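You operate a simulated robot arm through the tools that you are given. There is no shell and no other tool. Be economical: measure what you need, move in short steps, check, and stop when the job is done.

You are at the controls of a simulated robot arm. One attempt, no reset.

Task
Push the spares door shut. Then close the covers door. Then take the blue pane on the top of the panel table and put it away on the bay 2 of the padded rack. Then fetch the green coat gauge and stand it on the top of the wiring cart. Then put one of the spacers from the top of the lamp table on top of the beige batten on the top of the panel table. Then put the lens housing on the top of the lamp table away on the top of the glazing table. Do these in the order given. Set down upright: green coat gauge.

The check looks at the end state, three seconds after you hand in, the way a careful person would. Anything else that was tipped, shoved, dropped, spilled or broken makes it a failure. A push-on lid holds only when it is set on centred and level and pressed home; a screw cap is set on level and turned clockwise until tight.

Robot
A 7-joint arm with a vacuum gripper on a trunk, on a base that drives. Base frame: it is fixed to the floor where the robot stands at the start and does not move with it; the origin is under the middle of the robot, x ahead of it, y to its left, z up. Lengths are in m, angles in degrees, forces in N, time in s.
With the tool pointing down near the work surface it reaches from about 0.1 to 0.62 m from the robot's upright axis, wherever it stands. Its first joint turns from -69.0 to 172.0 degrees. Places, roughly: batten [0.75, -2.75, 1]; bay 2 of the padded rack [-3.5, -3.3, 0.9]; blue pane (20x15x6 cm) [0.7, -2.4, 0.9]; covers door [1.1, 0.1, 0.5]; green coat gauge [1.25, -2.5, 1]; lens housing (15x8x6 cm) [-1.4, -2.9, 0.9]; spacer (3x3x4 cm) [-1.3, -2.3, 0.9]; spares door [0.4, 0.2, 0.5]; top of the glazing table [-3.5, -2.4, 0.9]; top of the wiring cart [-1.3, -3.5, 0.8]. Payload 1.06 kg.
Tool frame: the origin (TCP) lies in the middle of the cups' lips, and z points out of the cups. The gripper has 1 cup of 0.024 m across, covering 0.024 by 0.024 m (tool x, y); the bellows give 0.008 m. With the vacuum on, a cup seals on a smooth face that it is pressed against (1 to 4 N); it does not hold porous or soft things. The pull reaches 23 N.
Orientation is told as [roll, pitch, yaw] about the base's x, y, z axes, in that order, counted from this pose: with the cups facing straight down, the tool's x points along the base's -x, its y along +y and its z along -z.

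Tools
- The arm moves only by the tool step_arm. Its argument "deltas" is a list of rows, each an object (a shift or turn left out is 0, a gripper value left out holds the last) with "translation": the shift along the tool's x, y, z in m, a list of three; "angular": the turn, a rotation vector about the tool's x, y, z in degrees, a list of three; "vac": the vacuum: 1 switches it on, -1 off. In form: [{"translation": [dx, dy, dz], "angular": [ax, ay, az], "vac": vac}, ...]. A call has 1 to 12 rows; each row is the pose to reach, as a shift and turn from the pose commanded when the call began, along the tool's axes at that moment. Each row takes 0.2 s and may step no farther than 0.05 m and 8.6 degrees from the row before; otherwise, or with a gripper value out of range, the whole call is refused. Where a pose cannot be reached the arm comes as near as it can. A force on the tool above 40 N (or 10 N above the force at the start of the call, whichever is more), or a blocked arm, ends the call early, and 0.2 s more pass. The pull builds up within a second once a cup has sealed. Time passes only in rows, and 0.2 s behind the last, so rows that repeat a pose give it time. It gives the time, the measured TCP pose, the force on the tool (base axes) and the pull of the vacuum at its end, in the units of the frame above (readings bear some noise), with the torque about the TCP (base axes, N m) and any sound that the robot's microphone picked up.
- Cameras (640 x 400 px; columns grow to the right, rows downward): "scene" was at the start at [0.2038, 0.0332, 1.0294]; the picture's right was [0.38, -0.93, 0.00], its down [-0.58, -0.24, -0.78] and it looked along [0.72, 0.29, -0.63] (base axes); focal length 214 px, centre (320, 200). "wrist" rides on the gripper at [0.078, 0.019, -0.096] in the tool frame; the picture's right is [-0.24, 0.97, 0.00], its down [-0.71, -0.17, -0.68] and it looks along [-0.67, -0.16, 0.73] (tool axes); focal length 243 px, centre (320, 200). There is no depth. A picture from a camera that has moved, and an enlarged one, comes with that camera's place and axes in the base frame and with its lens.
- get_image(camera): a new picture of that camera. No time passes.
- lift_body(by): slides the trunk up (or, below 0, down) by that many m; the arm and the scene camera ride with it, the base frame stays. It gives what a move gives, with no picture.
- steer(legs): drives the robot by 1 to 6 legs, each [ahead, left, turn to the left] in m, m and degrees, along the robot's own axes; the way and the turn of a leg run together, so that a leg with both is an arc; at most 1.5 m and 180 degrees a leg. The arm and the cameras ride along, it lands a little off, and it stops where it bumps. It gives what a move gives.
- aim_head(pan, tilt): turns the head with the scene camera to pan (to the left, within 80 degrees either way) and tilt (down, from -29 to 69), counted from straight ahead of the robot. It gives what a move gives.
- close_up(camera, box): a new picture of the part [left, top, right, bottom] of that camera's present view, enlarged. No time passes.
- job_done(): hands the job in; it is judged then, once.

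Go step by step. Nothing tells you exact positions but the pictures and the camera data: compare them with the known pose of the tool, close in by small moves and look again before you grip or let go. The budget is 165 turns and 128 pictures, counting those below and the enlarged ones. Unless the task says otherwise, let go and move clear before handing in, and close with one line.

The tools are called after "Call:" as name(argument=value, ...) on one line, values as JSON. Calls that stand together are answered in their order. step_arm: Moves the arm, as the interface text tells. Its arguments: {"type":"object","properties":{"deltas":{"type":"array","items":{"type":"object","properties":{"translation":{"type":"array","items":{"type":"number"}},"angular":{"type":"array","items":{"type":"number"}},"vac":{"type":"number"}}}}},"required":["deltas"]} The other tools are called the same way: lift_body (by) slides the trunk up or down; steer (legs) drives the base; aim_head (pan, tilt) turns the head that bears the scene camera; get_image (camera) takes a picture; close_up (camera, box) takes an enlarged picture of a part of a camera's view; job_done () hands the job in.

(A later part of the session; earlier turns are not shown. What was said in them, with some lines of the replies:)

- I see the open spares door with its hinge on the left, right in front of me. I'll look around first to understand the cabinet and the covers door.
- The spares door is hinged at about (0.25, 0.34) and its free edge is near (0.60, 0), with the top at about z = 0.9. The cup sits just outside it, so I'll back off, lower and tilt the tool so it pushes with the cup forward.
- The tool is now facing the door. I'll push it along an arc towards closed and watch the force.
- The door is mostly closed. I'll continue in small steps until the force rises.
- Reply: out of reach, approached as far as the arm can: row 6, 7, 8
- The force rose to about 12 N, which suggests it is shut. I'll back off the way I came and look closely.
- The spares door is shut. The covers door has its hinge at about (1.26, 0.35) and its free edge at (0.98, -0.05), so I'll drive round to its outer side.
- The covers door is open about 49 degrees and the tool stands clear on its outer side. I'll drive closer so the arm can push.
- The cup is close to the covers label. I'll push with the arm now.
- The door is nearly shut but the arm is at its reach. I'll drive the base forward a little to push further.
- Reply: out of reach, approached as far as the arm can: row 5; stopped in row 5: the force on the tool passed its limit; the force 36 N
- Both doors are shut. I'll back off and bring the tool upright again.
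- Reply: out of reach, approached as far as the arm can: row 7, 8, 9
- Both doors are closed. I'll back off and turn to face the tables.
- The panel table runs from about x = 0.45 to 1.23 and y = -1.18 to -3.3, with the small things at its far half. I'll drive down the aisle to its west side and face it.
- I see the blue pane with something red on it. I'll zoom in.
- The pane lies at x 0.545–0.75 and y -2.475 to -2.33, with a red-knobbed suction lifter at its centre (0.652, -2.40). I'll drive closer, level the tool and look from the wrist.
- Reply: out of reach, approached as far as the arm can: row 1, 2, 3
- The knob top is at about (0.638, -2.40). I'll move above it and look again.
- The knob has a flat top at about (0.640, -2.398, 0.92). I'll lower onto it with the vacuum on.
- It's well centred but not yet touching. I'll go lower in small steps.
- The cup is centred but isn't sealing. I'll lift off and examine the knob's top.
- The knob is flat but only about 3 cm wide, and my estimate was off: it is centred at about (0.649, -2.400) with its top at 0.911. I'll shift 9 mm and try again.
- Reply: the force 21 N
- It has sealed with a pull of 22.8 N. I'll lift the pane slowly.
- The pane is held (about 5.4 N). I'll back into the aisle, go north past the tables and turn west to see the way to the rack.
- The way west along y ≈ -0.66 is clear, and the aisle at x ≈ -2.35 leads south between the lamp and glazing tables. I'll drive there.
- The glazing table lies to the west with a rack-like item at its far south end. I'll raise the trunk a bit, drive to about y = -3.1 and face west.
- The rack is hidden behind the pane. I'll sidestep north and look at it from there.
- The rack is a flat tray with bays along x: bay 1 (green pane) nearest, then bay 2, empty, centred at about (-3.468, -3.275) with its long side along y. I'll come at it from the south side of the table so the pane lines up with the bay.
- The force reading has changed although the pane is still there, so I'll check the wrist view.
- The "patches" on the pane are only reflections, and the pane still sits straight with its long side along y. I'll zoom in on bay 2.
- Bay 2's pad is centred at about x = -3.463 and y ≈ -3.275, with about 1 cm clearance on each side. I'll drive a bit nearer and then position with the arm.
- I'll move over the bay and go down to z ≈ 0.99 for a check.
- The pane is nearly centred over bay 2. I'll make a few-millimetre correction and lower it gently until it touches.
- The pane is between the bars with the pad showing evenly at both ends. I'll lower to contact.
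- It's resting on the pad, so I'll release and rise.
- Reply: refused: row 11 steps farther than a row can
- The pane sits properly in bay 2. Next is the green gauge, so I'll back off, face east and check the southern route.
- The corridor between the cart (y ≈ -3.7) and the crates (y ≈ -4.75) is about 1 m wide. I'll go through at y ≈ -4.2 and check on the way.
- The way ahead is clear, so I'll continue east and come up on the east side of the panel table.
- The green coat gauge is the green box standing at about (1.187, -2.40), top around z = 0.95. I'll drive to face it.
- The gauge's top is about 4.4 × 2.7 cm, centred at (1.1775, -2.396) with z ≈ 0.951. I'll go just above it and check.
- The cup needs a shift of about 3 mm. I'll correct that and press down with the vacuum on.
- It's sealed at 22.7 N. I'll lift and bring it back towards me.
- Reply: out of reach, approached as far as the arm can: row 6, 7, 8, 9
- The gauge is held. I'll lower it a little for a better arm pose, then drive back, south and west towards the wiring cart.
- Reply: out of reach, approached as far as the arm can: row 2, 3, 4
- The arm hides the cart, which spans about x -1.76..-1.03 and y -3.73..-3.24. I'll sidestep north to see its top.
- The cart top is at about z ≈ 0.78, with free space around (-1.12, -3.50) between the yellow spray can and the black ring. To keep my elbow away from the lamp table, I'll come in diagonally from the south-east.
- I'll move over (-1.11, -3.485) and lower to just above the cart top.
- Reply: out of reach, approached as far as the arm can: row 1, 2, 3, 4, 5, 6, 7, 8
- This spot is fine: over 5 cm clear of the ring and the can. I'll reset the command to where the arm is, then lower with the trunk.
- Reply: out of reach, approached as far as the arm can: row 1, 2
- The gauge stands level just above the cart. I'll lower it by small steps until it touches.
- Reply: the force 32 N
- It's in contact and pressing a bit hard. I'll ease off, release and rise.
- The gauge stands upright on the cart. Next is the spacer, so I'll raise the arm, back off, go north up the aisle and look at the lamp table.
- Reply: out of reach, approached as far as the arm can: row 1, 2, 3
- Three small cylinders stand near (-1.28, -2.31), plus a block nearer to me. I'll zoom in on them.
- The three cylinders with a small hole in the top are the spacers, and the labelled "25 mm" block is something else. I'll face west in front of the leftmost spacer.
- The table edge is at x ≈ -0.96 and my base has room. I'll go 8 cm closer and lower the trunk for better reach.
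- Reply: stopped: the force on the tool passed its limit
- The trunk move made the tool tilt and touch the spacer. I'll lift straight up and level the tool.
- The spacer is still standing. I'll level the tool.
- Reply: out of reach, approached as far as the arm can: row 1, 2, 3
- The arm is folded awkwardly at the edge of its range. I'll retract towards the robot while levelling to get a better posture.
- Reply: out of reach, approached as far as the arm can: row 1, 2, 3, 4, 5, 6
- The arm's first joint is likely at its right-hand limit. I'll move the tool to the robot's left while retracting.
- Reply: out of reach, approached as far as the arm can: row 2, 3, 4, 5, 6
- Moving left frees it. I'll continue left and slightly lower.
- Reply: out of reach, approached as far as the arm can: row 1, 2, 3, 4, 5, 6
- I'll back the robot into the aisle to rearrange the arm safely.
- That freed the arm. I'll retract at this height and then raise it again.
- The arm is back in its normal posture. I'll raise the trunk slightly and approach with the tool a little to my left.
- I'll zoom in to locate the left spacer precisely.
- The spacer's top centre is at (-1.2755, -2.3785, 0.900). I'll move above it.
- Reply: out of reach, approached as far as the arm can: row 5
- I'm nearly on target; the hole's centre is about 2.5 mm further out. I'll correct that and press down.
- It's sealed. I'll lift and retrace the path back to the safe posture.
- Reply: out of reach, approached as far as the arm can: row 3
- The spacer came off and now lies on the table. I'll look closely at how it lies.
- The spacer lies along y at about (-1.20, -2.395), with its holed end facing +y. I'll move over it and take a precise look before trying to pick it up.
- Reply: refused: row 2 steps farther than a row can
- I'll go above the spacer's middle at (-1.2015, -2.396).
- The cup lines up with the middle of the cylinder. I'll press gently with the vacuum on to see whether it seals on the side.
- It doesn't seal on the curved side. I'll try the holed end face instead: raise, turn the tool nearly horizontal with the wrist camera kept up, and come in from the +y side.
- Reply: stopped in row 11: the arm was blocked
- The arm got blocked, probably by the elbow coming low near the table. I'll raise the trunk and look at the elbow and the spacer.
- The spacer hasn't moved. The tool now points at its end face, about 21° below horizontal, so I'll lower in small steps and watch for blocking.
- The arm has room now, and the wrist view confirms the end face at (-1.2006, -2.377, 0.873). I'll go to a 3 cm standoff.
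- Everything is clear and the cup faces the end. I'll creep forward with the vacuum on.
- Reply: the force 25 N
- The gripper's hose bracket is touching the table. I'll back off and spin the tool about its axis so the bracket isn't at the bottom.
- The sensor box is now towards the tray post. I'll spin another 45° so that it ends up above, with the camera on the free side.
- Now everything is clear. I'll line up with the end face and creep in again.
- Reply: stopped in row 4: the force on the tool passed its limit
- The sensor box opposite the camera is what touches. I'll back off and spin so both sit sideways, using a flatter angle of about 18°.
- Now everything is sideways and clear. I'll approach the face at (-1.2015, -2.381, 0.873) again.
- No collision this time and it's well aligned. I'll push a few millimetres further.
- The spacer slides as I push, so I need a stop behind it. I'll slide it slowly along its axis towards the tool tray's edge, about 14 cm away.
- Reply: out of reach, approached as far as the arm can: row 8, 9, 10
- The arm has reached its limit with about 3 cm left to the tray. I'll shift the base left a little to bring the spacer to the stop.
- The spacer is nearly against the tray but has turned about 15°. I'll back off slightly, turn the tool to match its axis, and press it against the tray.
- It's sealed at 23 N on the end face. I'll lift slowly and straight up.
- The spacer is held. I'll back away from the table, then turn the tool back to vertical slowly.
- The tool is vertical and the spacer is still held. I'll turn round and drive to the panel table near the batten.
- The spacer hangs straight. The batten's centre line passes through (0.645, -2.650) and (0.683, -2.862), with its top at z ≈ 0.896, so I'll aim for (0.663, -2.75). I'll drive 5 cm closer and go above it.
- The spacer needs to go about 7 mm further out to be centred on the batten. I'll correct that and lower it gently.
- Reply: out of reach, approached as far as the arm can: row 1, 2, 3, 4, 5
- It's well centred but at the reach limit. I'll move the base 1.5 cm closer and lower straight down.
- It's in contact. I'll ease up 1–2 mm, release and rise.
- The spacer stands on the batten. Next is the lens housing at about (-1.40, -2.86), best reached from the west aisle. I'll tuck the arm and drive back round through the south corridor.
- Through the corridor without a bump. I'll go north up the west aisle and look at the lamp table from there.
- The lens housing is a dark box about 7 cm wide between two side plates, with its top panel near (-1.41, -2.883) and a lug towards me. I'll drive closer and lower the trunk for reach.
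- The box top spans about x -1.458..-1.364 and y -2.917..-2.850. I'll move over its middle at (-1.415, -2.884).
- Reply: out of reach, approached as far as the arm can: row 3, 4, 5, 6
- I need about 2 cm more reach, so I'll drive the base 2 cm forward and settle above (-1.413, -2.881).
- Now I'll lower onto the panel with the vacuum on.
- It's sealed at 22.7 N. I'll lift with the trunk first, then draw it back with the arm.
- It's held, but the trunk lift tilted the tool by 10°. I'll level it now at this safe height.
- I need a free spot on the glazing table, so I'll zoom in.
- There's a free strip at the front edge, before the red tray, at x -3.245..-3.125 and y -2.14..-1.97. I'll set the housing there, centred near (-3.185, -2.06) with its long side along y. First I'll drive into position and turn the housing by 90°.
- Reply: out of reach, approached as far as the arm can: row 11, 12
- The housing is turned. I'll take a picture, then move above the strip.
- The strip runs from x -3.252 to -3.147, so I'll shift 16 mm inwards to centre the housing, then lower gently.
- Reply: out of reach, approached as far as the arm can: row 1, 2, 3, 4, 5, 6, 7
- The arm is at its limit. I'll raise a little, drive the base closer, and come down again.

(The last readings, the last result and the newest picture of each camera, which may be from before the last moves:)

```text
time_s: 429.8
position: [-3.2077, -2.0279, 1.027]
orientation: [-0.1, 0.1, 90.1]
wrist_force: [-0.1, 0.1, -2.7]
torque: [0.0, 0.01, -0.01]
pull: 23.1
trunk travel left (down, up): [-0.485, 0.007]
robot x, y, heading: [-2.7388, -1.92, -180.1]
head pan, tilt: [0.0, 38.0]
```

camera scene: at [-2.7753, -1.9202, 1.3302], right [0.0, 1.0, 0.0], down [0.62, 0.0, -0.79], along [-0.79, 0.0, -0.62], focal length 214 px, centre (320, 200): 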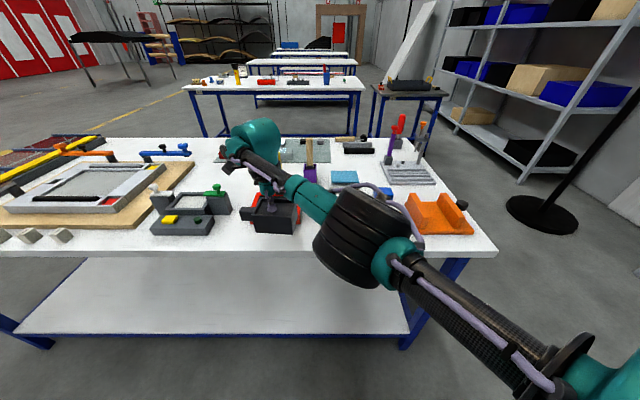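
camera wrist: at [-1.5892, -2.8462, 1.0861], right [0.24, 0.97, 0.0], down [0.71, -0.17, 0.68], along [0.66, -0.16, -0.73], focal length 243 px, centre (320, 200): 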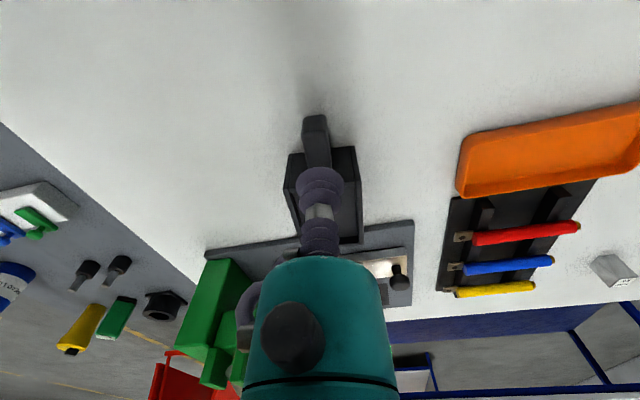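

Call:
step_arm(deltas=[{"translation": [0.009, -0.004, 0.01]}, {"translation": [0.017, -0.0077, 0.03]}, {"translation": [0.017, -0.0077, 0.055]}, {"translation": [0.017, -0.0077, 0.08]}, {"translation": [0.017, -0.0077, 0.095]}, {"translation": [0.017, -0.0077, 0.106]}, {"translation": [0.017, -0.0077, 0.106]}])

Call:
close_up(camera="scene", box=[190, 170, 350, 270])

```text
time_s: 431.4
position: [-3.1991, -2.0458, 0.9221]
orientation: [0.0, -0.1, 90.0]
wrist_force: [-0.2, 0.1, -2.6]
torque: [0.02, 0.01, -0.01]
pull: 22.5
trunk travel left (down, up): [-0.485, 0.007]
robot x, y, heading: [-2.7355, -1.9253, -180.1]
head pan, tilt: [0.0, 38.0]
```

```text
4.00 times, centred on (270, 220) of scene
camera zoom: at [-2.8354, -1.9202, 1.3302], right [0.0, 1.0, 0.0], down [0.62, 0.0, -0.79], along [-0.79, 0.0, -0.62], focal length 858 px, centre (520, 120)
```

zoom: 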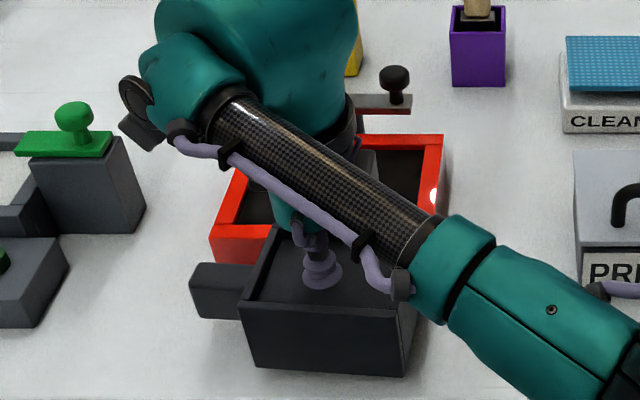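

The housing is between the edge and the tray. I'll shift 6 mm inwards and lower to contact.

Call:
step_arm(deltas=[{"translation": [0, 0.006, 0.004]}, {"translation": [0, 0.006, 0.008]}, {"translation": [0, 0.006, 0.011]}, {"translation": [0, 0.006, 0.014]}, {"translation": [0, 0.006, 0.016]}, {"translation": [0, 0.006, 0.016]}])

```text
time_s: 432.8
position: [-3.205, -2.0453, 0.9069]
orientation: [0.4, 0.1, 90.0]
wrist_force: [-4.0, -0.7, 17.6]
torque: [0.0, -0.03, 0.07]
pull: 22.9
trunk travel left (down, up): [-0.485, 0.007]
robot x, y, heading: [-2.7364, -1.9195, -179.8]
head pan, tilt: [0.0, 38.0]
```

It's resting on the table. I'll ease off, release and rise.

Call:
step_arm(deltas=[{"translation": [0, 0, -0.002]}, {"translation": [0, 0, -0.002], "vac": -1}, {"translation": [0, 0, -0.002]}, {"translation": [0, 0, -0.002]}, {"translation": [0, 0, -0.002]}, {"translation": [0, 0, -0.002]}, {"translation": [0, 0, -0.002]}, {"translation": [0, 0, -0.008]}, {"translation": [0, 0, -0.025]}, {"translation": [0, 0, -0.06]}, {"translation": [0, 0, -0.1]}, {"translation": [0, -0.02, -0.13]}])

Call:
steer(legs=[[-0.35, 0, 0]])

Call:
get_image(camera="scene")

```text
time_s: 435.4
position: [-3.1859, -2.0437, 1.0333]
orientation: [0.0, -0.1, 90.0]
wrist_force: [0.6, -0.3, 0.1]
torque: [0.02, 0.01, 0.02]
pull: 0.0
trunk travel left (down, up): [-0.485, 0.007]
robot x, y, heading: [-2.7395, -1.9188, -179.8]
head pan, tilt: [0.0, 38.0]
```

```text
time_s: 437.6
position: [-2.8348, -2.0464, 1.033]
orientation: [0.1, 0.0, 90.5]
wrist_force: [0.8, -0.2, 0.0]
torque: [0.0, -0.01, 0.0]
pull: 0.0
trunk travel left (down, up): [-0.485, 0.007]
robot x, y, heading: [-2.3904, -1.9182, -179.8]
head pan, tilt: [0.0, 38.0]
```

```text
0 pictures are left
camera scene: at [-2.4854, -1.9193, 1.3303], right [-0.01, 1.0, 0.0], down [0.62, 0.01, -0.79], along [-0.79, -0.01, -0.62], focal length 214 px, centre (320, 200)
```

scene: 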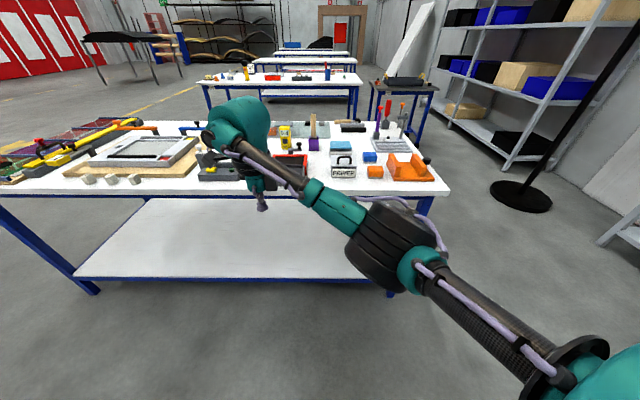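

The housing has been released and the arm is clear of it. All six jobs are done, so I'm handing in.

Call:
job_done()

```text
The job is handed in.
```

I handed in with all six jobs done in the order given, but I dropped the spacer once on the lamp table. It tipped over and slid about 15 cm before I picked it up again. That same spacer now stands on the batten, and the green coat gauge stands upright on the wiring cart. I had no pictures left to see the lens housing after I let go of it on the glazing table, but it was resting on the table and the vacuum had released.
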